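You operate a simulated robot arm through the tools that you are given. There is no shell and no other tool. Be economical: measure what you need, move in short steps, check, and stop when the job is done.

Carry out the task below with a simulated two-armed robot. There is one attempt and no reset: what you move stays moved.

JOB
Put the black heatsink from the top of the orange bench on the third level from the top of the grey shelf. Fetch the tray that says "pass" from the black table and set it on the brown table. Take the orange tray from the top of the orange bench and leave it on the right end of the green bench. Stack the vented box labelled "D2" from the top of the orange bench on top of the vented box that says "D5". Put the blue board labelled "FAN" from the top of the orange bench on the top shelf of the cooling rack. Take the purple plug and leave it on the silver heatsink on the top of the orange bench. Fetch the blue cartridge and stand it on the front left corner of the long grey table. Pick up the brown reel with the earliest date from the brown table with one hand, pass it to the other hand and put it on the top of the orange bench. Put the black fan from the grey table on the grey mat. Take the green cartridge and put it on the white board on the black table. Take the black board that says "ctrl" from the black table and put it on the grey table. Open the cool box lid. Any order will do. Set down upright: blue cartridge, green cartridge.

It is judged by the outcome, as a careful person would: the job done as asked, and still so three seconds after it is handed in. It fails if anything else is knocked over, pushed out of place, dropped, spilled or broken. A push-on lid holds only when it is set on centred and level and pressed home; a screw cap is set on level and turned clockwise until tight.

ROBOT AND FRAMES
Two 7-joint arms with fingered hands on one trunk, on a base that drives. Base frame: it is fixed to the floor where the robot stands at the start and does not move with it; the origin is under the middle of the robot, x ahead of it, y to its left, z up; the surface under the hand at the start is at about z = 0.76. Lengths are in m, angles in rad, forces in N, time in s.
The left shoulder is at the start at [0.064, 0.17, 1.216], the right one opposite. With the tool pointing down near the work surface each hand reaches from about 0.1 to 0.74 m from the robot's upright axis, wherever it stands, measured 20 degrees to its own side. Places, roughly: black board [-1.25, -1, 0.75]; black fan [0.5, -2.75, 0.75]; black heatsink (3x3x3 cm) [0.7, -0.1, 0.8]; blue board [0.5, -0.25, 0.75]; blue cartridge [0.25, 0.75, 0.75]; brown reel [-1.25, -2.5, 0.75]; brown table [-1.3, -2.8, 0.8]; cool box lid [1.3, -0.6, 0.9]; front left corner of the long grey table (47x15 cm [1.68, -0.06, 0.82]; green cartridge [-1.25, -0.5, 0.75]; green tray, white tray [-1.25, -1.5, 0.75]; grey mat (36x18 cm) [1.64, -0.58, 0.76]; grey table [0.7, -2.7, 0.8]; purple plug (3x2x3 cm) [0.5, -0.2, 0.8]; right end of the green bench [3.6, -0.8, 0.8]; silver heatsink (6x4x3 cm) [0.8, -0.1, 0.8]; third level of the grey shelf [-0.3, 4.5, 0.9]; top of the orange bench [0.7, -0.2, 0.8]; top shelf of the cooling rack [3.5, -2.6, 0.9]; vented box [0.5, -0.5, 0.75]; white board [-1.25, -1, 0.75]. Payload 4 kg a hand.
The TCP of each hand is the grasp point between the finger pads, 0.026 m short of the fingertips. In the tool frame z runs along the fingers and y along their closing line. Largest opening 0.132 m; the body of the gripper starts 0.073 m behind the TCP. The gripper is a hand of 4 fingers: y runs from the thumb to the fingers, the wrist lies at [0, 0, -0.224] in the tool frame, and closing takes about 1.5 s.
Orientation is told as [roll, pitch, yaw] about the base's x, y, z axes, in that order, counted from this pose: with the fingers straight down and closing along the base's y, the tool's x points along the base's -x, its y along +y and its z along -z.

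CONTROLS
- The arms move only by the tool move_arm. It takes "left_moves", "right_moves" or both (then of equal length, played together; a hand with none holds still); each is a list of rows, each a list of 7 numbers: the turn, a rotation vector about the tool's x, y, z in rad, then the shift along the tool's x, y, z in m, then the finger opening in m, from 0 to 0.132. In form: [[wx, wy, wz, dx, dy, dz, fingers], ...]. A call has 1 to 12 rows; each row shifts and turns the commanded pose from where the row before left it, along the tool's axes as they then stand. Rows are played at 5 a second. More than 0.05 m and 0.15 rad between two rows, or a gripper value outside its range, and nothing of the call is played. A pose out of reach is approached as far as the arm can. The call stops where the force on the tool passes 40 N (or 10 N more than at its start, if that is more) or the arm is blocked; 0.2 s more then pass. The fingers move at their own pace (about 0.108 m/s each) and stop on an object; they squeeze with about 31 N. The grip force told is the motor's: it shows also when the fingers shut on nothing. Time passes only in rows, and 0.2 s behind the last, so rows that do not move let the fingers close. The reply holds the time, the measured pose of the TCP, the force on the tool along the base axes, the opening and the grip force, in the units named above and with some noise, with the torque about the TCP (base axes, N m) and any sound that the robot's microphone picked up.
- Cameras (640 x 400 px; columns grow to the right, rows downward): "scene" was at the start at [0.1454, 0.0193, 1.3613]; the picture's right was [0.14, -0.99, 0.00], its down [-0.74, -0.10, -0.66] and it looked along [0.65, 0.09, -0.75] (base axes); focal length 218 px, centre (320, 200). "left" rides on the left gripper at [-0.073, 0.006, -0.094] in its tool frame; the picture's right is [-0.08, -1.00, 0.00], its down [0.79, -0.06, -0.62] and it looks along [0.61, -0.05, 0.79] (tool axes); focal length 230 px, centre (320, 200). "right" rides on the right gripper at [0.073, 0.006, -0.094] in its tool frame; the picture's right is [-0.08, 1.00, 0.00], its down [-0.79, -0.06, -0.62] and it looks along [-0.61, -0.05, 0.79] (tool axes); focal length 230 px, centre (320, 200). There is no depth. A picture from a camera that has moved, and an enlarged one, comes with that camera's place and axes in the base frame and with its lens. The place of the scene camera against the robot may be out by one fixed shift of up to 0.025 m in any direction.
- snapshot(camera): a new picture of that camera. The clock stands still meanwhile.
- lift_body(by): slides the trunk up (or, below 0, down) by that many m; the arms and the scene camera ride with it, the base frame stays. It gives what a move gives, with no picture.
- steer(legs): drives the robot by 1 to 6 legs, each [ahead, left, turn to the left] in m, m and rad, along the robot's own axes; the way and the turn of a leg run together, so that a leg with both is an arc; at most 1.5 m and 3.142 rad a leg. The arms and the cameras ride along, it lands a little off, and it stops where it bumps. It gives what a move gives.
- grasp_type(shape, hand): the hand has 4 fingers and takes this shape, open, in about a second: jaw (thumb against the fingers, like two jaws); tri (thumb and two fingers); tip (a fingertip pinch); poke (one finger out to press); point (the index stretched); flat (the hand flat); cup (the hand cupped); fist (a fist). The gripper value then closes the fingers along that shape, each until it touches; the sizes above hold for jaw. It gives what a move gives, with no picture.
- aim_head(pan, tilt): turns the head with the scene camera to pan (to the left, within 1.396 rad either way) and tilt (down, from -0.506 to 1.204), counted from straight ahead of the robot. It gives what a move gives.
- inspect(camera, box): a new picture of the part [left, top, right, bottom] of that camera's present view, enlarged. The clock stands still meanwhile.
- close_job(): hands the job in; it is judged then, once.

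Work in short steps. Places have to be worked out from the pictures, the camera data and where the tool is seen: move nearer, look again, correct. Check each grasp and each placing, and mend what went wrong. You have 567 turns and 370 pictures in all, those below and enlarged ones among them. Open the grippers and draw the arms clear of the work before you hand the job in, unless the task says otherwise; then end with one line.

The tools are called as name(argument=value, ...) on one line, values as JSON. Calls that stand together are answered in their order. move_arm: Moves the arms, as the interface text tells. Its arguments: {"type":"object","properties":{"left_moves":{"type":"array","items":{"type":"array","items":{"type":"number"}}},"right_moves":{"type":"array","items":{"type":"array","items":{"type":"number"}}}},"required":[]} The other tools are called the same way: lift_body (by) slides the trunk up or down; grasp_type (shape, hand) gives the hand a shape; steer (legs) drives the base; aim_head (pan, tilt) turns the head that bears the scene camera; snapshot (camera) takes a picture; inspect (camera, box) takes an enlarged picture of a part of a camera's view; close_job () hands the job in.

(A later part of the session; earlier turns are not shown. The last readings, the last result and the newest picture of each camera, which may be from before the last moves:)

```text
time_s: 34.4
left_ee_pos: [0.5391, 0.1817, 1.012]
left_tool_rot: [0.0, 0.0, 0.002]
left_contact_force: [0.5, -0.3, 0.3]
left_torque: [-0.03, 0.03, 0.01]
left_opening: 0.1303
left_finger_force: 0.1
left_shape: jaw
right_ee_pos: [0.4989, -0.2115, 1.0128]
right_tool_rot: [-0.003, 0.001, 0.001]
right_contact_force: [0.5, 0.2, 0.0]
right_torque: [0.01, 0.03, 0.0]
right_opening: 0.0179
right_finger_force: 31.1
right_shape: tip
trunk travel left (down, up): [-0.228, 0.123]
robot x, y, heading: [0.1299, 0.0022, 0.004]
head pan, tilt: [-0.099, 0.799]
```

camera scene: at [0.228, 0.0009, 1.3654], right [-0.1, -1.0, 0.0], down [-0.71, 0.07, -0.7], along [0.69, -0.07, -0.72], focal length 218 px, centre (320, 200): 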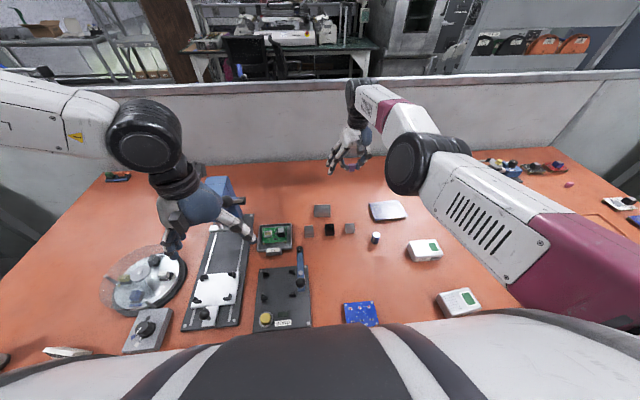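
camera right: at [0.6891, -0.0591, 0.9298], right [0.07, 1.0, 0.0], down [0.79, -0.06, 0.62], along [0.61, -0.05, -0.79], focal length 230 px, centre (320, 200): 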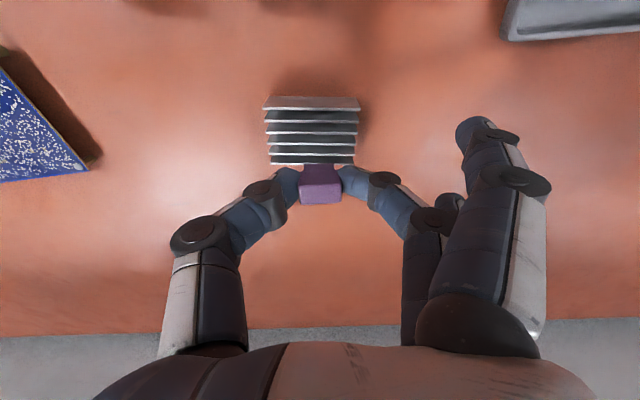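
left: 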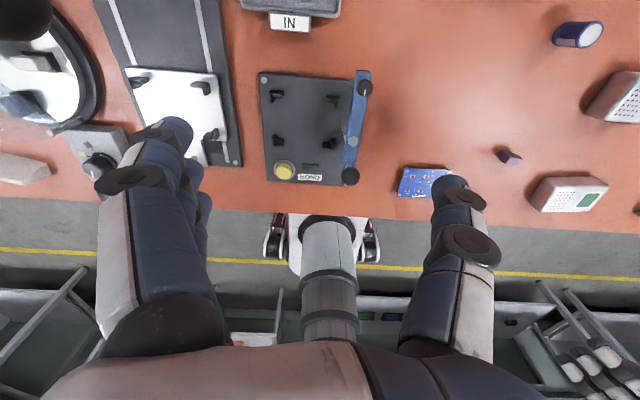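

Go to above the heatsink at z≈0.85.

move_arm(right_moves=[[0, 0, 0, -0.0351, 0.0203, 0.0, 0.0], [0, 0, 0, -0.0351, 0.0203, 0.0, 0.0], [0, 0, 0, -0.0351, 0.0203, 0.0, 0.0], [0, 0, 0, -0.0351, 0.0203, 0.02, 0.0], [0, 0, 0, -0.0351, 0.0203, 0.03, 0.0], [0, 0, 0, -0.0351, 0.0203, 0.03, 0.0], [0, 0, 0, -0.0351, 0.0203, 0.03, 0.0], [0, 0, 0, 0, 0, 0.05, 0.0], [0, 0, 0, 0, 0, 0, 0.0]])

snapshot(camera="right")

```text
refused: row 5 steps farther than a row can; nothing moved
```

```text
342 pictures are left
camera right: at [0.4264, -0.2053, 1.1071], right [0.07, 1.0, 0.0], down [0.79, -0.06, 0.62], along [0.61, -0.05, -0.79], focal length 230 px, centre (320, 200)
```

right: 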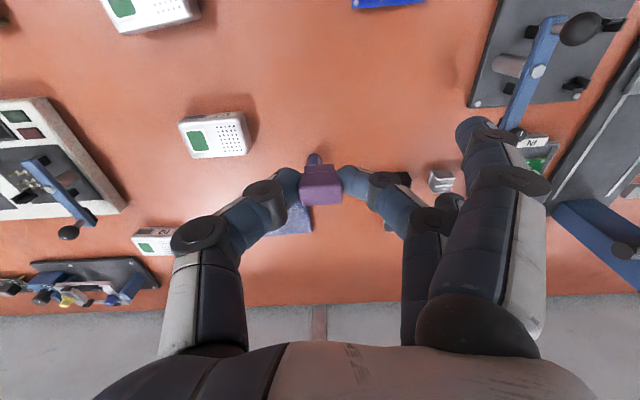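

Retry with admissible steps.

move_arm(right_moves=[[0, 0, 0, -0.0351, 0.0203, 0.0, 0.0], [0, 0, 0, -0.0351, 0.0203, 0.0, 0.0], [0, 0, 0, -0.0351, 0.0203, 0.01, 0.0], [0, 0, 0, -0.0351, 0.0203, 0.02, 0.0], [0, 0, 0, -0.0351, 0.0203, 0.025, 0.0], [0, 0, 0, -0.0351, 0.0203, 0.025, 0.0], [0, 0, 0, -0.0351, 0.0203, 0.025, 0.0], [0, 0, 0, 0, 0, 0.045, 0.0], [0, 0, 0, 0, 0, 0.01, 0.0], [0, 0, 0, 0, 0, 0, 0.0]])

snapshot(camera="right")

```text
time_s: 36.6
left_ee_pos: [0.5371, 0.183, 1.0131]
left_tool_rot: [0.001, 0.002, 0.001]
left_contact_force: [-0.1, 0.2, 0.3]
left_torque: [-0.01, 0.0, -0.02]
left_opening: 0.1303
left_finger_force: 0.0
left_shape: jaw
right_ee_pos: [0.7414, -0.0662, 0.8534]
right_tool_rot: [-0.002, 0.001, 0.004]
right_contact_force: [-0.3, 0.5, -1.5]
right_torque: [-0.01, 0.0, 0.03]
right_opening: 0.0178
right_finger_force: 30.5
right_shape: tip
trunk travel left (down, up): [-0.228, 0.123]
robot x, y, heading: [0.1277, 0.0031, -0.0]
head pan, tilt: [-0.099, 0.799]
```

```text
341 pictures are left
camera right: at [0.6693, -0.0619, 0.9469], right [0.07, 1.0, 0.0], down [0.78, -0.06, 0.62], along [0.62, -0.05, -0.79], focal length 230 px, centre (320, 200)
```

right: 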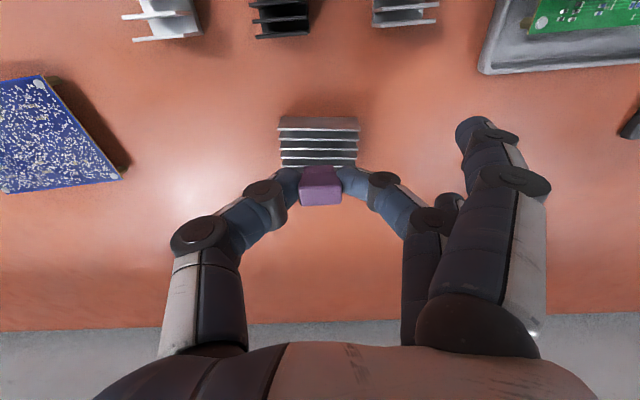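

Aligned. Lower slowly until it touches.

move_arm(right_moves=[[0, 0, 0, -0.003, -0.002, 0.01, 0.0], [0, 0, 0, 0, 0, 0.01, 0.0], [0, 0, 0, 0, 0, 0.003, 0.0], [0, 0, 0, 0, 0, 0, 0.0]])

snapshot(camera="right")

```text
time_s: 37.6
left_ee_pos: [0.538, 0.1821, 1.0124]
left_tool_rot: [0.0, 0.001, 0.002]
left_contact_force: [-0.4, 0.6, 0.4]
left_torque: [-0.03, 0.01, 0.01]
left_opening: 0.1299
left_finger_force: 0.2
left_shape: jaw
right_ee_pos: [0.7464, -0.069, 0.83]
right_tool_rot: [-0.001, 0.0, 0.0]
right_contact_force: [0.4, -0.3, 0.7]
right_torque: [-0.01, 0.03, 0.01]
right_opening: 0.0178
right_finger_force: 31.1
right_shape: tip
trunk travel left (down, up): [-0.228, 0.123]
robot x, y, heading: [0.1298, -0.0014, 0.002]
head pan, tilt: [-0.099, 0.799]
```

```text
340 pictures are left
camera right: at [0.6736, -0.0637, 0.9242], right [0.07, 1.0, 0.0], down [0.78, -0.06, 0.62], along [0.62, -0.05, -0.79], focal length 230 px, centre (320, 200)
```

right: 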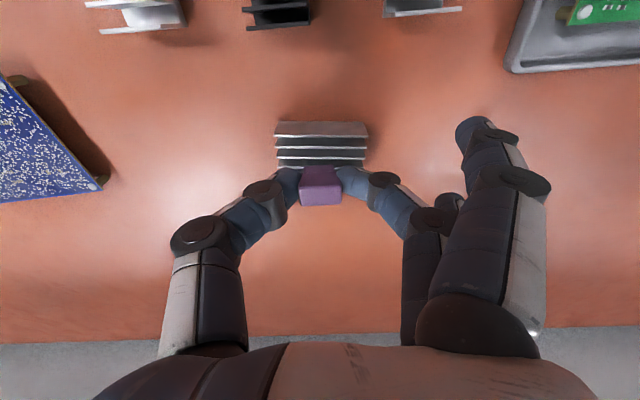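

move_arm(right_moves=[[0, 0, 0, 0, 0, 0.003, 0.0], [0, 0, 0, 0, 0, 0.003, 0.0], [0, 0, 0, 0, 0, 0, 0.0]])

move_arm(right_moves=[[0, 0, 0, 0, 0, 0.003, 0.0], [0, 0, 0, 0, 0, 0, 0.0]])

snapshot(camera="right")

```text
time_s: 38.4
left_ee_pos: [0.5389, 0.1818, 1.0128]
left_tool_rot: [0.001, 0.002, 0.003]
left_contact_force: [-0.4, 0.0, -0.8]
left_torque: [0.02, 0.01, -0.02]
left_opening: 0.1303
left_finger_force: 0.0
left_shape: jaw
right_ee_pos: [0.7476, -0.0708, 0.8251]
right_tool_rot: [-0.001, 0.001, 0.004]
right_contact_force: [0.1, -0.4, -0.4]
right_torque: [0.0, -0.03, 0.01]
right_opening: 0.0178
right_finger_force: 30.9
right_shape: tip
trunk travel left (down, up): [-0.228, 0.123]
robot x, y, heading: [0.1281, -0.0003, -0.004]
head pan, tilt: [-0.099, 0.799]
```

```text
time_s: 39.0
left_ee_pos: [0.5381, 0.1825, 1.0135]
left_tool_rot: [0.0, 0.002, 0.001]
left_contact_force: [-0.4, 0.7, 0.0]
left_torque: [-0.02, 0.0, 0.03]
left_opening: 0.1305
left_finger_force: 0.0
left_shape: jaw
right_ee_pos: [0.7468, -0.0701, 0.8221]
right_tool_rot: [-0.002, -0.001, 0.004]
right_contact_force: [0.2, -0.7, -0.2]
right_torque: [-0.01, 0.02, -0.03]
right_opening: 0.0178
right_finger_force: 30.6
right_shape: tip
trunk travel left (down, up): [-0.228, 0.123]
robot x, y, heading: [0.1312, -0.0008, 0.003]
head pan, tilt: [-0.099, 0.799]
```

```text
339 pictures are left
camera right: at [0.6738, -0.0651, 0.9157], right [0.07, 1.0, 0.0], down [0.78, -0.06, 0.62], along [0.62, -0.05, -0.79], focal length 230 px, centre (320, 200)
```

right: 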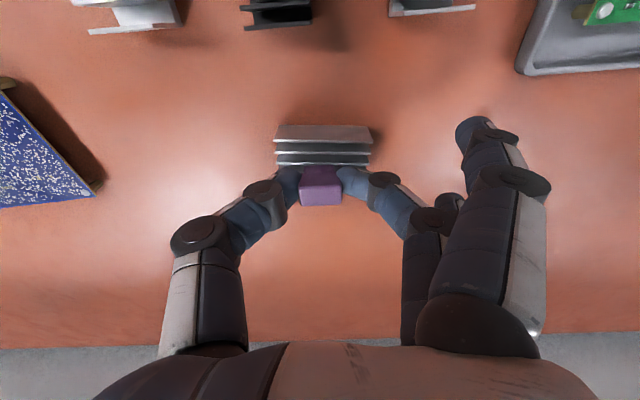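

move_arm(right_moves=[[0, 0, 0, 0, 0, 0.003, 0.0], [0, 0, 0, 0, 0, 0, 0.0]])

move_arm(right_moves=[[0, 0, 0, 0, 0, 0.002, 0.0], [0, 0, 0, 0, 0, 0, 0.0]])

```text
time_s: 39.6
left_ee_pos: [0.5374, 0.1821, 1.0131]
left_tool_rot: [0.0, -0.002, 0.001]
left_contact_force: [-0.1, 0.1, -0.5]
left_torque: [0.0, -0.01, 0.0]
left_opening: 0.1305
left_finger_force: 0.1
left_shape: jaw
right_ee_pos: [0.7458, -0.0702, 0.8191]
right_tool_rot: [-0.002, 0.001, 0.004]
right_contact_force: [0.0, -0.3, -0.4]
right_torque: [0.02, 0.0, -0.02]
right_opening: 0.0182
right_finger_force: 31.5
right_shape: tip
trunk travel left (down, up): [-0.228, 0.123]
robot x, y, heading: [0.1238, -0.0031, 0.001]
head pan, tilt: [-0.099, 0.799]
```

```text
time_s: 40.2
left_ee_pos: [0.5381, 0.1824, 1.0136]
left_tool_rot: [0.001, -0.001, 0.002]
left_contact_force: [0.5, 0.0, 0.4]
left_torque: [-0.01, -0.03, 0.03]
left_opening: 0.1303
left_finger_force: 0.1
left_shape: jaw
right_ee_pos: [0.7467, -0.0706, 0.8162]
right_tool_rot: [-0.002, 0.0, 0.002]
right_contact_force: [0.5, -0.2, 0.7]
right_torque: [0.01, 0.01, 0.02]
right_opening: 0.0179
right_finger_force: 31.0
right_shape: tip
trunk travel left (down, up): [-0.228, 0.123]
robot x, y, heading: [0.1288, 0.0011, 0.003]
head pan, tilt: [-0.099, 0.799]
```

No touch yet; check the gap from the head camera.

inspect(camera="scene", box=[280, 150, 400, 230])

inspect(camera="right", box=[240, 100, 400, 220])

```text
5.00 times, centred on (340, 190) of scene
camera zoom: at [0.2773, 0.001, 1.3654], right [-0.1, -1.0, 0.0], down [-0.71, 0.07, -0.7], along [0.69, -0.07, -0.72], focal length 1091 px, centre (220, 250)
```

zoom: 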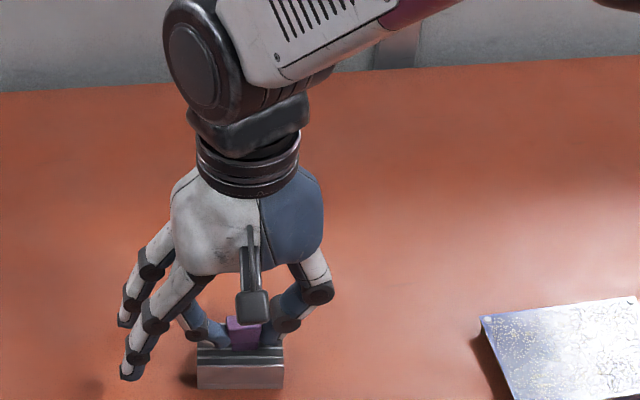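

```text
3.33 times, centred on (320, 160) of right
camera zoom: at [0.6735, -0.0657, 0.9105], right [0.07, 1.0, 0.0], down [0.78, -0.06, 0.62], along [0.62, -0.05, -0.79], focal length 767 px, centre (320, 333)
```

zoom: 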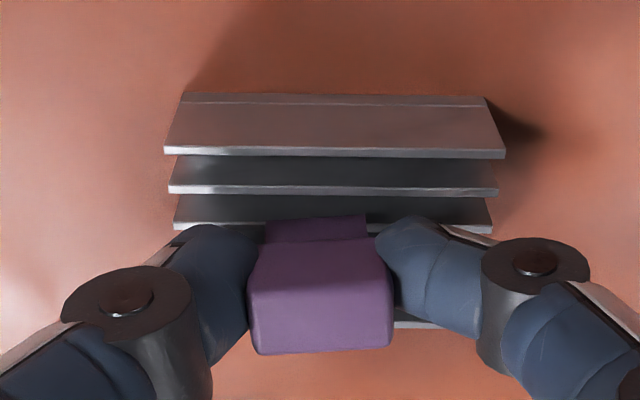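

Almost there; continue lowering.

move_arm(right_moves=[[0, 0, 0, -0.003, 0, 0.002, 0.0], [0, 0, 0, 0, 0, 0.002, 0.0], [0, 0, 0, 0, 0, 0, 0.0]])

move_arm(right_moves=[[0, 0, 0, 0, 0, 0.002, 0.0], [0, 0, 0, 0, 0, 0, 0.0]])

```text
time_s: 41.0
left_ee_pos: [0.5354, 0.1824, 1.0134]
left_tool_rot: [-0.001, -0.001, 0.001]
left_contact_force: [-0.4, 0.2, -0.8]
left_torque: [0.01, -0.03, 0.0]
left_opening: 0.1306
left_finger_force: 0.0
left_shape: jaw
right_ee_pos: [0.7483, -0.0711, 0.8158]
right_tool_rot: [-0.002, -0.002, 0.002]
right_contact_force: [-2.9, -0.2, 19.2]
right_torque: [0.02, 0.03, 0.04]
right_opening: 0.019
right_finger_force: 30.9
right_shape: tip
trunk travel left (down, up): [-0.228, 0.123]
robot x, y, heading: [0.1278, -0.0029, 0.002]
head pan, tilt: [-0.099, 0.799]
```

```text
time_s: 41.6
left_ee_pos: [0.5363, 0.1825, 1.0133]
left_tool_rot: [0.001, -0.003, 0.003]
left_contact_force: [-0.3, -0.3, 0.5]
left_torque: [0.03, 0.05, 0.0]
left_opening: 0.1302
left_finger_force: 0.1
left_shape: jaw
right_ee_pos: [0.7488, -0.0707, 0.8135]
right_tool_rot: [-0.002, -0.005, 0.001]
right_contact_force: [1.0, -0.8, 29.2]
right_torque: [-0.02, 0.02, 0.02]
right_opening: 0.02
right_finger_force: 30.9
right_shape: tip
trunk travel left (down, up): [-0.228, 0.123]
robot x, y, heading: [0.1284, -0.0017, 0.008]
head pan, tilt: [-0.099, 0.799]
```

Contact made. Relax 2 mm, open, and retreat upward.

move_arm(right_moves=[[0, 0, 0, 0, 0, -0.003, 0.0], [0, 0, 0, 0, 0, 0, 0.05], [0, 0, 0, 0, 0, 0, 0.07], [0, 0, 0, 0, 0, 0, 0.07], [0, 0, 0, 0, 0, -0.04, 0.07], [0, 0, 0, 0, 0, -0.04, 0.07], [0, 0, 0, 0.03, -0.03, -0.02, 0.1]])

snapshot(camera="right")

```text
time_s: 43.2
left_ee_pos: [0.5363, 0.182, 1.0123]
left_tool_rot: [0.001, -0.002, 0.001]
left_contact_force: [-1.0, -0.2, 0.7]
left_torque: [0.02, -0.04, 0.0]
left_opening: 0.1302
left_finger_force: 0.1
left_shape: jaw
right_ee_pos: [0.7196, -0.1011, 0.9141]
right_tool_rot: [-0.002, 0.0, 0.003]
right_contact_force: [-0.1, -1.0, 0.4]
right_torque: [0.0, -0.02, 0.0]
right_opening: 0.0997
right_finger_force: 0.0
right_shape: tip
trunk travel left (down, up): [-0.228, 0.123]
robot x, y, heading: [0.1287, -0.0021, -0.003]
head pan, tilt: [-0.099, 0.799]
```

```text
336 pictures are left
camera right: at [0.646, -0.0965, 1.0086], right [0.07, 1.0, 0.0], down [0.78, -0.06, 0.62], along [0.62, -0.05, -0.79], focal length 230 px, centre (320, 200)
```

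right: 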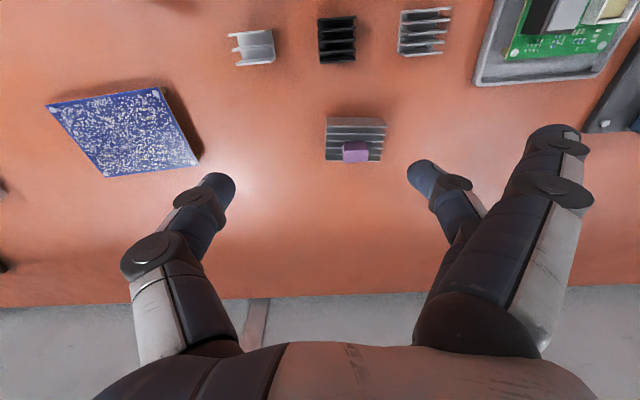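

inspect(camera="right", box=[300, 100, 410, 180])

```text
5.00 times, centred on (355, 140) of right
camera zoom: at [0.646, -0.0965, 1.0086], right [0.07, 1.0, 0.0], down [0.78, -0.06, 0.62], along [0.62, -0.05, -0.79], focal length 1150 px, centre (145, 500)
```

zoom: 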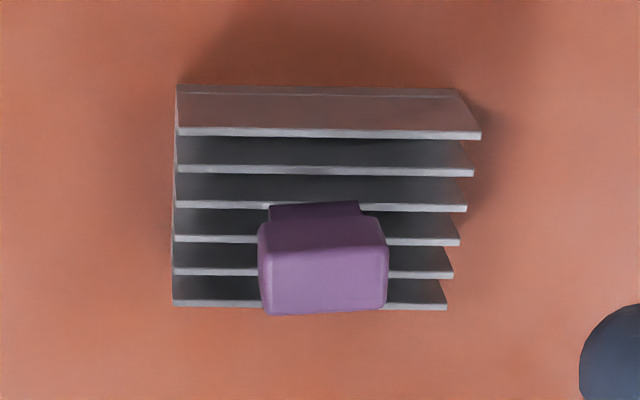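

Plug rests on the heatsink. Next D2 (≈[0.745,-0.555]) onto D5 (≈[0.387,-0.389]): jaw shape, raise, and sidestep right 0.33 m.

grasp_type(hand="right", shape="jaw")

move_arm(right_moves=[[0, 0, 0, 0.03, 0, -0.04, 0.13], [0, 0, 0, 0.03, 0, -0.04, 0.13]])

steer(legs=[[0, -0.33, 0]])

snapshot(camera="right")

snapshot(camera="scene")

```text
time_s: 44.1
left_ee_pos: [0.5383, 0.1831, 1.0134]
left_tool_rot: [0.001, 0.001, 0.002]
left_contact_force: [-0.5, 0.5, 1.2]
left_torque: [0.0, 0.01, -0.01]
left_opening: 0.13
left_finger_force: 0.1
left_shape: jaw
right_ee_pos: [0.7198, -0.0995, 0.9138]
right_tool_rot: [0.0, 0.001, 0.0]
right_contact_force: [-0.2, -0.1, 0.3]
right_torque: [0.02, 0.0, 0.01]
right_opening: 0.1318
right_finger_force: 0.0
right_shape: jaw
trunk travel left (down, up): [-0.228, 0.123]
robot x, y, heading: [0.1309, -0.0039, 0.004]
head pan, tilt: [-0.099, 0.799]
```

```text
time_s: 44.7
left_ee_pos: [0.5363, 0.1818, 1.0119]
left_tool_rot: [0.0, -0.001, 0.002]
left_contact_force: [-0.6, -0.3, 0.6]
left_torque: [0.01, 0.02, -0.01]
left_opening: 0.1302
left_finger_force: 0.1
left_shape: jaw
right_ee_pos: [0.6604, -0.0993, 0.9961]
right_tool_rot: [-0.002, -0.002, 0.0]
right_contact_force: [0.1, -0.7, 0.0]
right_torque: [0.0, -0.01, -0.03]
right_opening: 0.13
right_finger_force: 0.0
right_shape: jaw
trunk travel left (down, up): [-0.228, 0.123]
robot x, y, heading: [0.1275, 0.0003, 0.0]
head pan, tilt: [-0.099, 0.799]
```

```text
time_s: 48.2
left_ee_pos: [0.5382, -0.1439, 1.0122]
left_tool_rot: [0.002, 0.001, 0.005]
left_contact_force: [-0.1, 0.2, 0.0]
left_torque: [-0.01, -0.02, 0.03]
left_opening: 0.1301
left_finger_force: 0.1
left_shape: jaw
right_ee_pos: [0.6631, -0.4283, 0.9944]
right_tool_rot: [-0.002, -0.001, 0.004]
right_contact_force: [-0.3, 0.5, 0.1]
right_torque: [-0.01, 0.03, -0.01]
right_opening: 0.1302
right_finger_force: 0.0
right_shape: jaw
trunk travel left (down, up): [-0.228, 0.123]
robot x, y, heading: [0.1336, -0.3264, 0.007]
head pan, tilt: [-0.099, 0.799]
```

```text
334 pictures are left
camera right: at [0.5891, -0.4227, 1.0892], right [0.07, 1.0, 0.0], down [0.78, -0.06, 0.62], along [0.62, -0.05, -0.79], focal length 230 px, centre (320, 200)
```

right: 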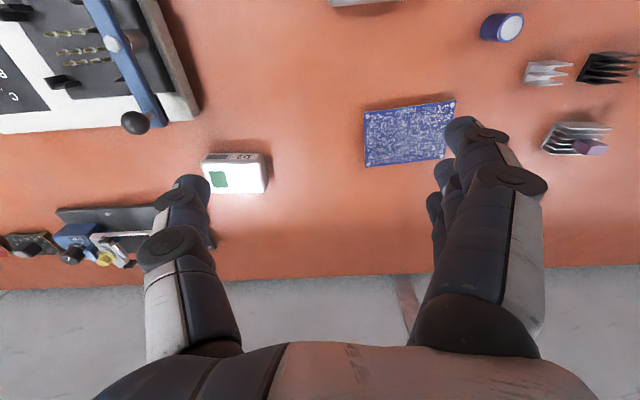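

```text
333 pictures are left
camera scene: at [0.2781, -0.3266, 1.3654], right [-0.1, -1.0, 0.0], down [-0.71, 0.07, -0.7], along [0.69, -0.07, -0.72], focal length 218 px, centre (320, 200)
```

scene: 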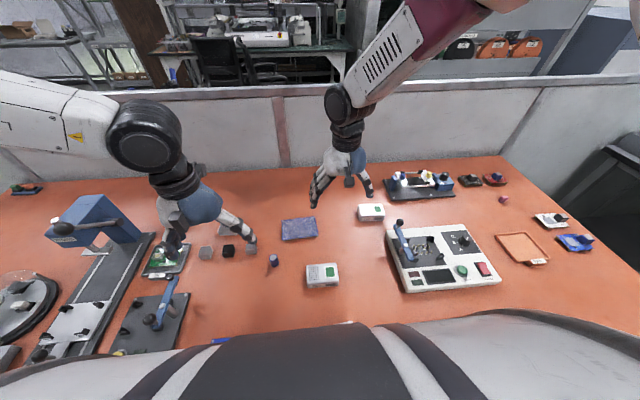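

I zoom on the right end of the bench to identify the blue item there.

inspect(camera="scene", box=[470, 160, 610, 280])

inspect(camera="right", box=[180, 70, 480, 220])

```text
3.33 times, centred on (540, 220) of scene
camera zoom: at [0.2781, -0.3266, 1.3654], right [-0.1, -1.0, 0.0], down [-0.71, 0.07, -0.7], along [0.69, -0.07, -0.72], focal length 727 px, centre (-413, 133)
```

zoom: 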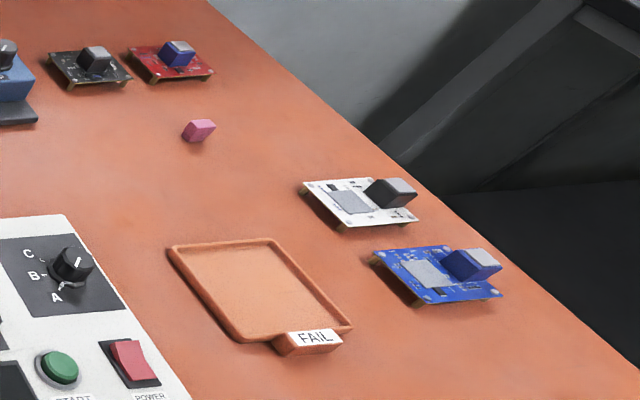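

```text
2.13 times, centred on (330, 145) of right
camera zoom: at [0.5891, -0.4227, 1.0892], right [0.07, 1.0, 0.0], down [0.78, -0.06, 0.62], along [0.62, -0.05, -0.79], focal length 491 px, centre (299, 317)
```

zoom: 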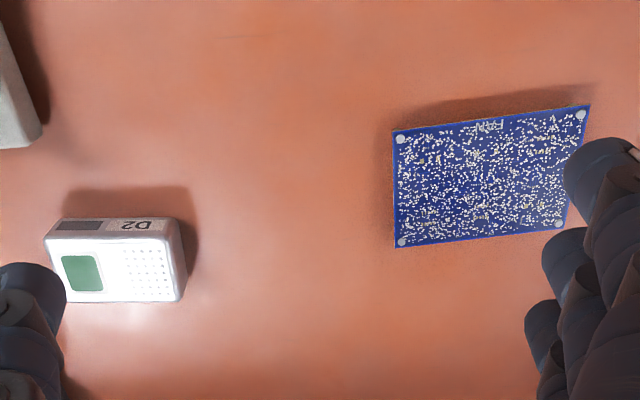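

inspect(camera="right", box=[370, 95, 450, 145])

```text
8.00 times, centred on (410, 120) of right
camera zoom: at [0.5891, -0.4227, 1.0892], right [0.07, 1.0, 0.0], down [0.78, -0.06, 0.62], along [0.62, -0.05, -0.79], focal length 1841 px, centre (-400, 840)
```

zoom: 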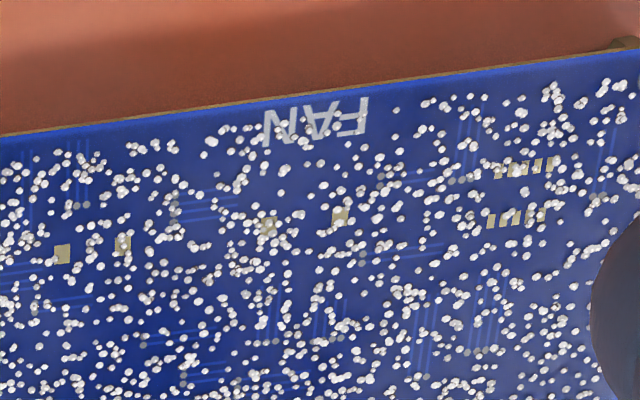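

FAN board found (≈[0.726,-0.307]). Now go over D2 at ≈[0.77,-0.569].

move_arm(right_moves=[[0, 0, 0, -0.025, -0.035, 0.01, 0.13], [0, 0, 0, -0.025, -0.035, 0.02, 0.13], [0, 0, 0, -0.027, -0.035, 0.02, 0.13], [0, 0, 0, -0.025, -0.034, 0.02, 0.13], [0, 0, 0, 0, 0, 0.02, 0.13], [0, 0, 0, 0, 0, 0, 0.13]])

snapshot(camera="right")

```text
time_s: 49.6
left_ee_pos: [0.5379, -0.1446, 1.0127]
left_tool_rot: [0.001, 0.001, 0.003]
left_contact_force: [0.2, 0.9, -0.6]
left_torque: [-0.03, 0.03, 0.0]
left_opening: 0.1303
left_finger_force: 0.1
left_shape: jaw
right_ee_pos: [0.7639, -0.5653, 0.9043]
right_tool_rot: [-0.001, 0.0, 0.002]
right_contact_force: [-0.6, 0.6, 0.2]
right_torque: [0.01, -0.03, -0.01]
right_opening: 0.1302
right_finger_force: 0.0
right_shape: jaw
trunk travel left (down, up): [-0.228, 0.123]
robot x, y, heading: [0.1268, -0.3247, 0.004]
head pan, tilt: [-0.099, 0.799]
```

```text
329 pictures are left
camera right: at [0.6911, -0.5605, 0.9987], right [0.07, 1.0, 0.0], down [0.79, -0.06, 0.62], along [0.61, -0.05, -0.79], focal length 230 px, centre (320, 200)
```

right: 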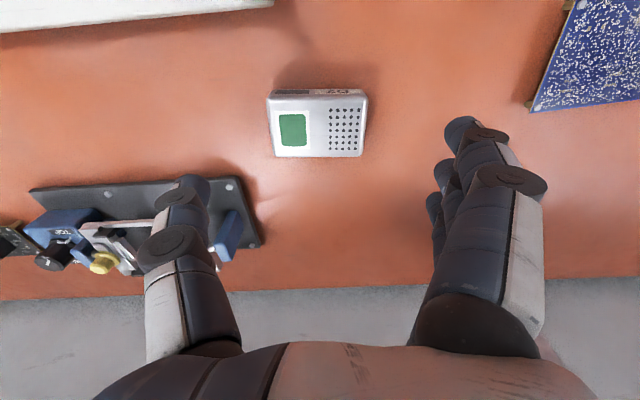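

Aligned; descend to z≈0.792 and close on D2.

move_arm(right_moves=[[0, 0, 0, 0, -0.003, 0.04, 0.13], [0, 0, 0, 0, 0, 0.04, 0.13], [0, 0, 0, 0, 0, 0.032, 0.13], [0, 0, 0, 0, 0, 0, 0.06], [0, 0, 0, 0, 0, 0, 0.06], [0, 0, 0, 0, 0, 0, 0.06]])

snapshot(camera="right")

```text
time_s: 51.0
left_ee_pos: [0.539, -0.1447, 1.0128]
left_tool_rot: [-0.001, 0.001, 0.003]
left_contact_force: [-0.5, 0.1, 1.1]
left_torque: [0.01, -0.01, 0.01]
left_opening: 0.1303
left_finger_force: 0.1
left_shape: jaw
right_ee_pos: [0.765, -0.5698, 0.7945]
right_tool_rot: [-0.003, 0.001, 0.003]
right_contact_force: [-0.6, -0.6, 0.7]
right_torque: [0.01, -0.01, -0.02]
right_opening: 0.0831
right_finger_force: 31.3
right_shape: jaw
trunk travel left (down, up): [-0.228, 0.123]
robot x, y, heading: [0.1307, -0.326, 0.004]
head pan, tilt: [-0.099, 0.799]
```

```text
328 pictures are left
camera right: at [0.6916, -0.5641, 0.8883], right [0.07, 1.0, 0.0], down [0.79, -0.06, 0.62], along [0.61, -0.05, -0.79], focal length 230 px, centre (320, 200)
```

right: 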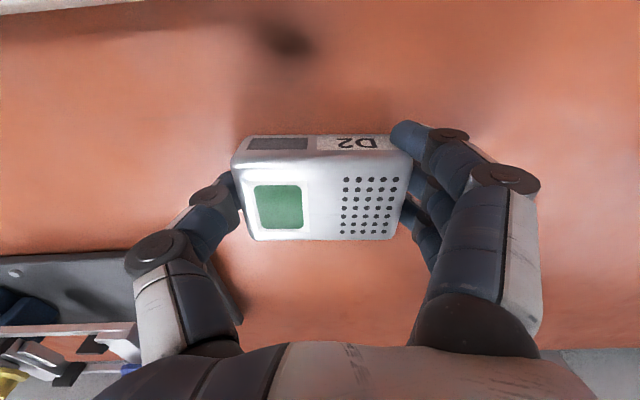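

D2 held. Lift it, and use the left camera to fix D5's pose.

move_arm(right_moves=[[0, 0, 0, 0, 0, -0.04, 0.06], [0, 0, 0, 0, 0, -0.04, 0.06], [0, 0, 0, 0.04, 0, -0.03, 0.06], [0, 0, 0, 0.04, 0, -0.03, 0.06]])

snapshot(camera="left")

```text
time_s: 52.0
left_ee_pos: [0.5378, -0.1445, 1.0132]
left_tool_rot: [0.0, -0.001, 0.003]
left_contact_force: [-0.7, -0.8, -0.1]
left_torque: [-0.02, -0.02, 0.0]
left_opening: 0.1305
left_finger_force: 0.0
left_shape: jaw
right_ee_pos: [0.6811, -0.5678, 0.9346]
right_tool_rot: [-0.002, 0.001, 0.004]
right_contact_force: [-0.1, -0.3, -0.7]
right_torque: [0.03, -0.01, -0.01]
right_opening: 0.0831
right_finger_force: 31.4
right_shape: jaw
trunk travel left (down, up): [-0.228, 0.123]
robot x, y, heading: [0.1337, -0.3294, 0.005]
head pan, tilt: [-0.099, 0.799]
```

```text
327 pictures are left
camera left: at [0.6106, -0.1386, 1.1068], right [0.08, -1.0, 0.0], down [-0.79, -0.06, 0.62], along [-0.61, -0.05, -0.79], focal length 230 px, centre (320, 200)
```

left: 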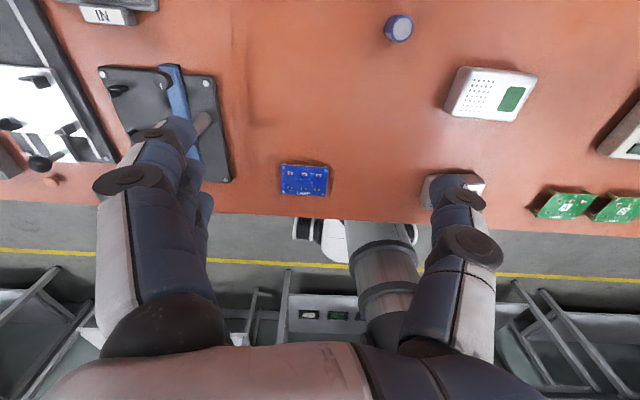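

D5 is hidden by the left thumb; shift the left hand right a bit.

move_arm(left_moves=[[0, 0, 0, 0, -0.045, 0, 0.13], [0, 0, 0, 0, -0.045, 0, 0.13], [0, 0, 0, 0, -0.04, 0, 0.13], [0, 0, 0, 0, 0, 0, 0.13]])

snapshot(camera="left")

```text
time_s: 53.0
left_ee_pos: [0.5369, -0.275, 1.0111]
left_tool_rot: [-0.003, 0.0, 0.003]
left_contact_force: [0.3, -0.3, -0.8]
left_torque: [0.0, 0.0, -0.02]
left_opening: 0.1306
left_finger_force: 0.1
left_shape: jaw
right_ee_pos: [0.6837, -0.5681, 0.9334]
right_tool_rot: [-0.004, 0.0, 0.005]
right_contact_force: [0.6, 0.5, -1.7]
right_torque: [0.01, 0.04, 0.0]
right_opening: 0.0831
right_finger_force: 31.1
right_shape: jaw
trunk travel left (down, up): [-0.228, 0.123]
robot x, y, heading: [0.1321, -0.3236, 0.005]
head pan, tilt: [-0.099, 0.799]
```

```text
326 pictures are left
camera left: at [0.6103, -0.2691, 1.1049], right [0.08, -1.0, 0.0], down [-0.78, -0.06, 0.62], along [-0.61, -0.05, -0.79], focal length 230 px, centre (320, 200)
```

left: 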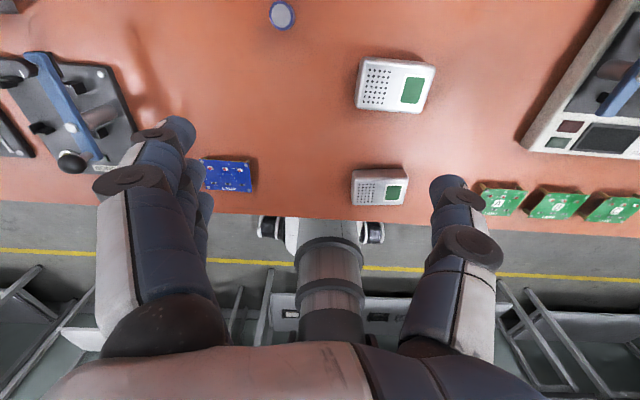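

inspect(camera="left", box=[330, 150, 430, 220])

```text
5.71 times, centred on (380, 185) of left
camera zoom: at [0.6103, -0.2691, 1.1049], right [0.08, -1.0, 0.0], down [-0.78, -0.06, 0.62], along [-0.61, -0.05, -0.79], focal length 1315 px, centre (-23, 286)
```

zoom: 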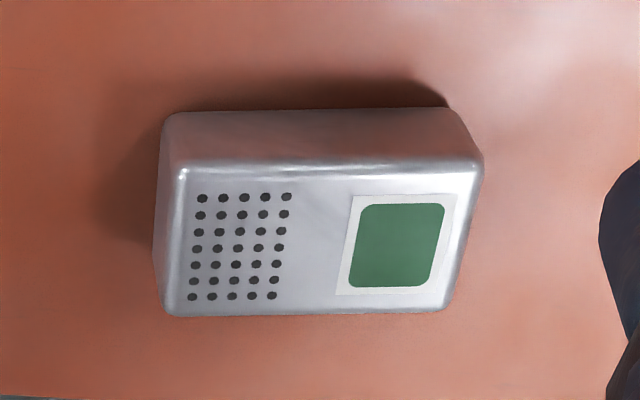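

D5 top centre ≈[0.390,-0.390], yaw ≈+0.10. Move left hand away, bring D2 over D5.

move_arm(left_moves=[[0, 0, 0, 0, 0.045, 0, 0.13], [0, 0, 0, 0, 0.045, 0, 0.13], [0, 0, 0, 0, 0.04, 0, 0.13], [0, 0, 0, 0, 0.04, 0, 0.13], [0, 0, 0, 0, 0, 0, 0.13], [0, 0, 0, 0, 0, 0, 0.13], [0, 0, 0, 0, 0, 0, 0.13], [0, 0, 0, 0, 0, 0, 0.13], [0, 0, 0, 0, 0, 0, 0.13], [0, 0, 0, 0, 0, 0, 0.13]], right_moves=[[0, 0, 0, 0.0368, 0.0223, 0, 0.06], [0, 0, 0, 0.0368, 0.0223, 0, 0.06], [0, 0, 0, 0.0368, 0.0223, 0, 0.06], [0, 0, 0, 0.0368, 0.0223, 0, 0.06], [0, 0, 0, 0.0368, 0.0223, 0, 0.06], [0, 0, 0, 0.0368, 0.0223, 0, 0.06], [0, 0, 0, 0.0368, 0.0223, 0, 0.06], [0, 0, 0, 0.0368, 0.0223, 0, 0.06], [0, 0, -0.1, 0, 0, 0.02, 0.06], [0, 0, 0, 0, 0, 0.02, 0.06]])

snapshot(camera="right")

snapshot(camera="left")

```text
time_s: 55.2
left_ee_pos: [0.5376, -0.1045, 1.0129]
left_tool_rot: [0.001, 0.0, 0.004]
left_contact_force: [-0.8, -0.1, 0.7]
left_torque: [0.0, 0.0, -0.02]
left_opening: 0.1302
left_finger_force: 0.1
left_shape: jaw
right_ee_pos: [0.3935, -0.3858, 0.9366]
right_tool_rot: [0.039, 0.018, -0.008]
right_contact_force: [0.4, 0.3, -2.0]
right_torque: [0.01, 0.02, 0.0]
right_opening: 0.0831
right_finger_force: 31.0
right_shape: jaw
right hand out of reach, approached as far as the arm can: row 9, 10
trunk travel left (down, up): [-0.228, 0.123]
robot x, y, heading: [0.1299, -0.3283, 0.006]
head pan, tilt: [-0.099, 0.799]
```

```text
324 pictures are left
camera right: at [0.3227, -0.3845, 1.031], right [0.09, 1.0, 0.04], down [0.79, -0.09, 0.6], along [0.6, -0.02, -0.8], focal length 230 px, centre (320, 200)
```

right: 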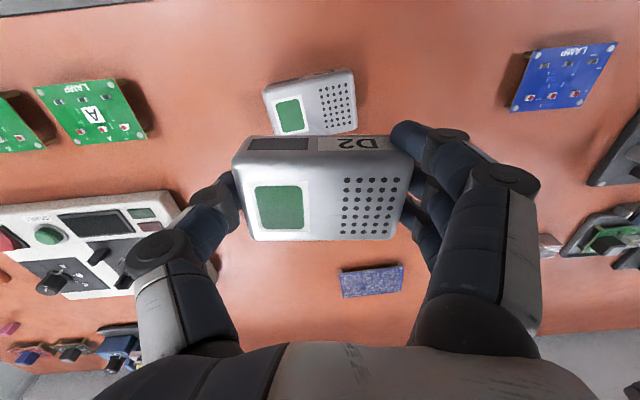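

```text
323 pictures are left
camera left: at [0.6108, -0.0989, 1.1064], right [0.08, -1.0, 0.0], down [-0.78, -0.06, 0.62], along [-0.61, -0.05, -0.79], focal length 230 px, centre (320, 200)
```

left: 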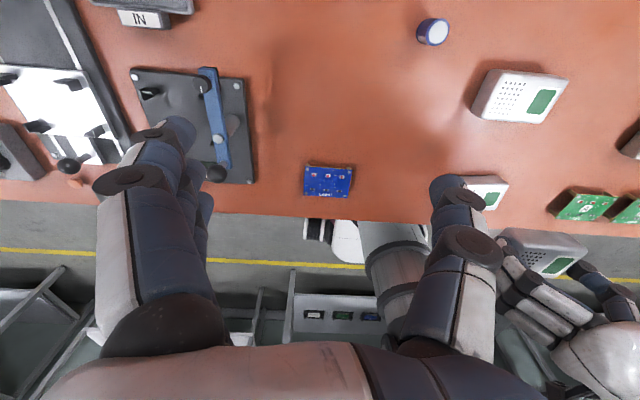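

Too near the body. Back the base up 0.2 m, then reach forward again.

steer(legs=[[-0.2, 0, 0]])

move_arm(right_moves=[[0, 0, 0, -0.04, 0, 0, 0.06], [0, 0, 0, -0.04, 0, 0, 0.06], [0, 0, 0, -0.04, 0, 0, 0.06], [0, 0, 0, -0.04, 0, 0, 0.06], [0, 0, 0, -0.035, 0, 0, 0.06], [0, 0, 0, 0, 0, 0, 0.06]])

snapshot(camera="right")

```text
time_s: 56.8
left_ee_pos: [0.3394, -0.1051, 1.0139]
left_tool_rot: [0.001, -0.002, 0.002]
left_contact_force: [-0.3, -0.4, -0.3]
left_torque: [0.01, -0.01, -0.01]
left_opening: 0.1307
left_finger_force: 0.1
left_shape: jaw
right_ee_pos: [0.1923, -0.3891, 0.9331]
right_tool_rot: [0.031, 0.028, -0.013]
right_contact_force: [0.7, 0.0, -0.6]
right_torque: [0.01, -0.02, 0.01]
right_opening: 0.0828
right_finger_force: 30.8
right_shape: jaw
trunk travel left (down, up): [-0.228, 0.123]
robot x, y, heading: [-0.069, -0.3263, -0.0]
head pan, tilt: [-0.099, 0.799]
```

```text
time_s: 58.2
left_ee_pos: [0.3394, -0.1046, 1.0136]
left_tool_rot: [0.001, 0.0, 0.002]
left_contact_force: [0.5, 0.0, 1.2]
left_torque: [0.0, 0.02, -0.01]
left_opening: 0.1303
left_finger_force: 0.1
left_shape: jaw
right_ee_pos: [0.3884, -0.3913, 0.9279]
right_tool_rot: [0.033, 0.031, -0.015]
right_contact_force: [0.0, 0.2, -1.0]
right_torque: [-0.01, 0.0, -0.01]
right_opening: 0.083
right_finger_force: 31.0
right_shape: jaw
trunk travel left (down, up): [-0.228, 0.123]
robot x, y, heading: [-0.0681, -0.3277, -0.0]
head pan, tilt: [-0.099, 0.799]
```

```text
322 pictures are left
camera right: at [0.3182, -0.3886, 1.0227], right [0.09, 1.0, 0.03], down [0.8, -0.09, 0.59], along [0.59, -0.03, -0.81], focal length 230 px, centre (320, 200)
```

right: 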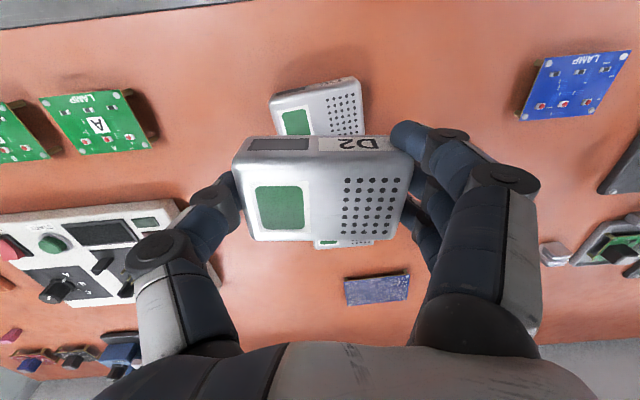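

Correct the tilt and set yaw +0.10, lowering to z≈0.87.

move_arm(right_moves=[[0.033, -0.031, -0.115, 0, 0, 0, 0.06], [0, 0, 0, 0, 0, 0.03, 0.06], [0, 0, 0, 0, 0, 0.03, 0.06], [0, 0, 0, 0, 0, 0, 0.06]])

snapshot(camera="right")

```text
time_s: 59.2
left_ee_pos: [0.3399, -0.1066, 1.0124]
left_tool_rot: [0.001, -0.001, 0.004]
left_contact_force: [0.4, 0.0, -0.2]
left_torque: [0.0, -0.01, 0.01]
left_opening: 0.1303
left_finger_force: 0.1
left_shape: jaw
right_ee_pos: [0.3887, -0.392, 0.8683]
right_tool_rot: [0.001, -0.005, 0.102]
right_contact_force: [-0.2, -0.5, -0.7]
right_torque: [-0.01, 0.04, -0.02]
right_opening: 0.0829
right_finger_force: 31.0
right_shape: jaw
trunk travel left (down, up): [-0.228, 0.123]
robot x, y, heading: [-0.069, -0.3311, -0.003]
head pan, tilt: [-0.099, 0.799]
```

```text
321 pictures are left
camera right: at [0.3152, -0.3947, 0.962], right [-0.02, 1.0, 0.0], down [0.78, 0.02, 0.62], along [0.62, 0.02, -0.78], focal length 230 px, centre (320, 200)
```

right: 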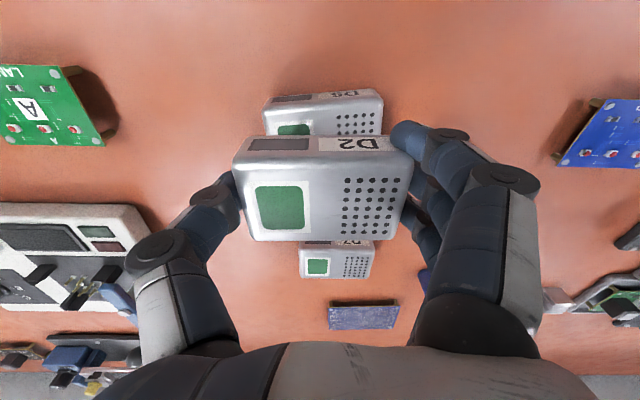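

D2 sits ~0.07 rad skew in the grip; add yaw 0.065 and lower to about z=0.84.

move_arm(right_moves=[[0, 0, -0.065, 0, 0.003, 0.02, 0.06], [0, 0, 0, 0, 0, 0.01, 0.06], [0, 0, 0, 0, 0, 0, 0.06]])

inspect(camera="right", box=[220, 80, 430, 260])

```text
time_s: 60.0
left_ee_pos: [0.3398, -0.1044, 1.0121]
left_tool_rot: [0.0, 0.0, 0.003]
left_contact_force: [-0.4, 0.1, 0.1]
left_torque: [-0.04, -0.01, 0.02]
left_opening: 0.1303
left_finger_force: 0.0
left_shape: jaw
right_ee_pos: [0.389, -0.3888, 0.8365]
right_tool_rot: [0.001, -0.004, 0.165]
right_contact_force: [-0.1, 1.2, -0.9]
right_torque: [0.0, 0.0, 0.0]
right_opening: 0.0829
right_finger_force: 31.4
right_shape: jaw
trunk travel left (down, up): [-0.228, 0.123]
robot x, y, heading: [-0.0656, -0.3267, 0.005]
head pan, tilt: [-0.099, 0.799]
```

```text
2.22 times, centred on (325, 170) of right
camera zoom: at [0.3156, -0.3958, 0.9308], right [-0.09, 1.0, 0.0], down [0.78, 0.07, 0.62], along [0.62, 0.06, -0.78], focal length 511 px, centre (309, 267)
```

zoom: 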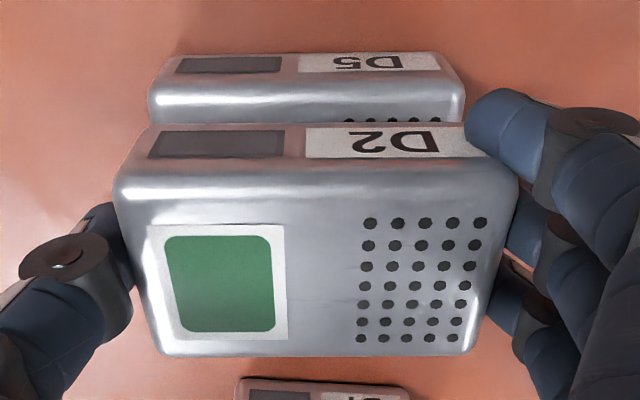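

Angles match; shift back 4 mm and lower in small steps to contact.

move_arm(right_moves=[[0, 0, 0, 0.004, -0.002, 0.004, 0.06], [0, 0, 0, 0, 0, 0.003, 0.06], [0, 0, 0, 0, 0, 0, 0.06]])

move_arm(right_moves=[[0, 0, 0, 0, 0, 0.002, 0.06], [0, 0, 0, 0, 0, 0, 0.06]])

move_arm(right_moves=[[0, 0, 0, 0, 0, 0.002, 0.06], [0, 0, 0, 0, 0, 0, 0.06]])

```text
time_s: 60.8
left_ee_pos: [0.3399, -0.1044, 1.0124]
left_tool_rot: [0.0, -0.001, 0.004]
left_contact_force: [-0.4, 0.1, -1.4]
left_torque: [0.0, 0.01, 0.0]
left_opening: 0.1301
left_finger_force: 0.2
left_shape: jaw
right_ee_pos: [0.3849, -0.3918, 0.8301]
right_tool_rot: [0.002, -0.004, 0.171]
right_contact_force: [-0.1, 0.8, -2.1]
right_torque: [0.02, -0.01, -0.02]
right_opening: 0.0833
right_finger_force: 31.6
right_shape: jaw
trunk travel left (down, up): [-0.228, 0.123]
robot x, y, heading: [-0.0657, -0.3257, 0.003]
head pan, tilt: [-0.099, 0.799]
```

```text
time_s: 61.4
left_ee_pos: [0.3398, -0.1059, 1.0126]
left_tool_rot: [0.0, 0.0, 0.002]
left_contact_force: [0.7, -0.4, 0.1]
left_torque: [0.03, 0.02, 0.02]
left_opening: 0.1302
left_finger_force: 0.0
left_shape: jaw
right_ee_pos: [0.3851, -0.3915, 0.8289]
right_tool_rot: [0.001, -0.005, 0.164]
right_contact_force: [0.6, 0.1, 0.8]
right_torque: [0.09, 0.06, 0.01]
right_opening: 0.0829
right_finger_force: 31.1
right_shape: jaw
trunk travel left (down, up): [-0.228, 0.123]
robot x, y, heading: [-0.0677, -0.3266, 0.0]
head pan, tilt: [-0.099, 0.799]
```

```text
time_s: 62.0
left_ee_pos: [0.3396, -0.1049, 1.0128]
left_tool_rot: [0.0, -0.002, 0.004]
left_contact_force: [0.5, 0.0, 0.5]
left_torque: [0.03, 0.02, -0.01]
left_opening: 0.1304
left_finger_force: 0.0
left_shape: jaw
right_ee_pos: [0.3868, -0.3912, 0.8276]
right_tool_rot: [0.002, -0.007, 0.167]
right_contact_force: [-0.1, -1.3, 19.0]
right_torque: [0.11, 0.06, 0.03]
right_opening: 0.0827
right_finger_force: 30.5
right_shape: jaw
trunk travel left (down, up): [-0.228, 0.123]
robot x, y, heading: [-0.0673, -0.327, 0.007]
head pan, tilt: [-0.099, 0.799]
```

Contact at 19 N. Open and retreat straight up.

move_arm(right_moves=[[0, 0, 0, 0, 0, -0.001, 0.1], [0, 0, 0, 0, 0, 0, 0.13], [0, 0, 0, 0, 0, 0, 0.13], [0, 0, 0, 0, 0, -0.04, 0.13], [0, 0, 0, 0, 0, -0.04, 0.13], [0, 0, 0, 0, 0, -0.04, 0.13]])

snapshot(camera="right")

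```text
time_s: 63.4
left_ee_pos: [0.3384, -0.105, 1.0138]
left_tool_rot: [0.0, -0.002, 0.005]
left_contact_force: [0.6, 0.2, 1.0]
left_torque: [0.02, -0.05, -0.01]
left_opening: 0.1303
left_finger_force: 0.2
left_shape: jaw
right_ee_pos: [0.3839, -0.3931, 0.948]
right_tool_rot: [0.0, -0.005, 0.167]
right_contact_force: [0.5, 0.5, 0.7]
right_torque: [0.02, 0.0, 0.0]
right_opening: 0.13
right_finger_force: 0.0
right_shape: jaw
trunk travel left (down, up): [-0.228, 0.123]
robot x, y, heading: [-0.0634, -0.327, 0.003]
head pan, tilt: [-0.099, 0.799]
```

```text
319 pictures are left
camera right: at [0.3101, -0.4005, 1.0414], right [-0.09, 1.0, 0.0], down [0.78, 0.07, 0.62], along [0.62, 0.06, -0.78], focal length 230 px, centre (320, 200)
```

right: 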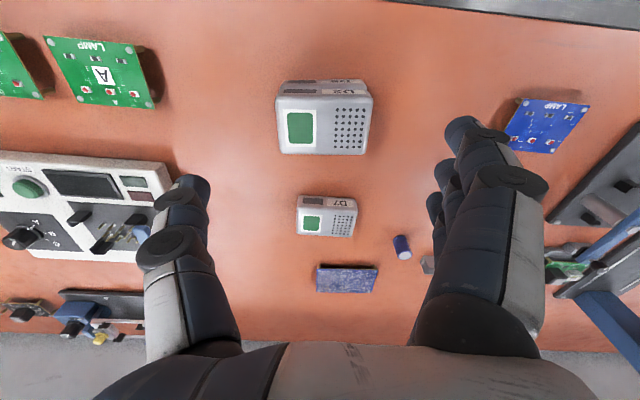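

Stack is good. Now fetch the black heatsink: reset yaw, raise, tip shape, and drive to y≈0.

grasp_type(hand="right", shape="tip")

move_arm(right_moves=[[0, 0, 0.08, 0, 0, -0.03, 0.13], [0, 0, 0.085, 0, 0, -0.03, 0.13], [0, 0, 0, 0, 0, 0, 0.13]])

steer(legs=[[0.0, 0.3, 0], [0.13, 0, 0]])

snapshot(camera="right")

```text
time_s: 64.3
left_ee_pos: [0.3402, -0.105, 1.0133]
left_tool_rot: [0.0, 0.001, 0.004]
left_contact_force: [0.0, -0.1, -0.5]
left_torque: [-0.02, 0.0, 0.0]
left_opening: 0.1301
left_finger_force: 0.0
left_shape: jaw
right_ee_pos: [0.3845, -0.3924, 0.9476]
right_tool_rot: [0.002, -0.005, 0.165]
right_contact_force: [0.4, 0.2, -0.5]
right_torque: [-0.02, -0.02, 0.0]
right_opening: 0.132
right_finger_force: 0.1
right_shape: tip
trunk travel left (down, up): [-0.228, 0.123]
robot x, y, heading: [-0.0667, -0.3268, -0.001]
head pan, tilt: [-0.099, 0.799]
```

```text
time_s: 65.1
left_ee_pos: [0.3398, -0.1052, 1.0127]
left_tool_rot: [0.0, 0.001, 0.005]
left_contact_force: [-0.3, -0.4, -0.6]
left_torque: [-0.02, 0.02, 0.03]
left_opening: 0.1302
left_finger_force: 0.0
left_shape: jaw
right_ee_pos: [0.3836, -0.3921, 1.0087]
right_tool_rot: [0.002, -0.003, -0.002]
right_contact_force: [0.1, -0.1, 0.0]
right_torque: [0.03, 0.0, 0.0]
right_opening: 0.1303
right_finger_force: 0.0
right_shape: tip
trunk travel left (down, up): [-0.228, 0.123]
robot x, y, heading: [-0.0685, -0.3249, 0.004]
head pan, tilt: [-0.099, 0.799]
```

```text
time_s: 69.2
left_ee_pos: [0.4685, 0.1925, 1.0129]
left_tool_rot: [0.001, -0.001, 0.001]
left_contact_force: [0.3, -0.5, 0.5]
left_torque: [0.0, 0.03, 0.01]
left_opening: 0.1302
left_finger_force: 0.1
left_shape: jaw
right_ee_pos: [0.512, -0.094, 1.0073]
right_tool_rot: [0.001, -0.004, -0.004]
right_contact_force: [0.5, 0.0, 0.3]
right_torque: [-0.05, 0.05, -0.01]
right_opening: 0.13
right_finger_force: 0.1
right_shape: tip
trunk travel left (down, up): [-0.228, 0.123]
robot x, y, heading: [0.0577, -0.0282, 0.002]
head pan, tilt: [-0.099, 0.799]
```

```text
318 pictures are left
camera right: at [0.4381, -0.0894, 1.1016], right [0.08, 1.0, 0.0], down [0.78, -0.06, 0.62], along [0.62, -0.05, -0.79], focal length 230 px, centre (320, 200)
```

right: 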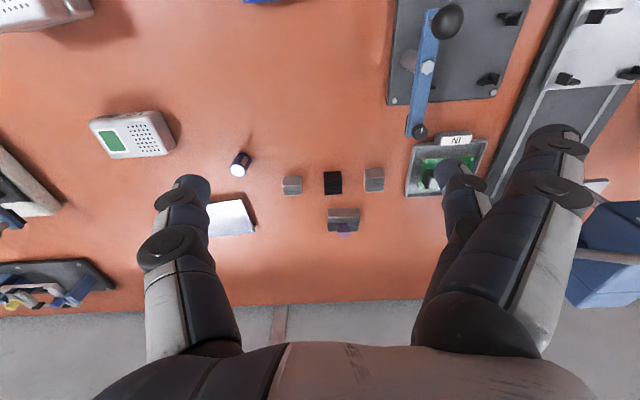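

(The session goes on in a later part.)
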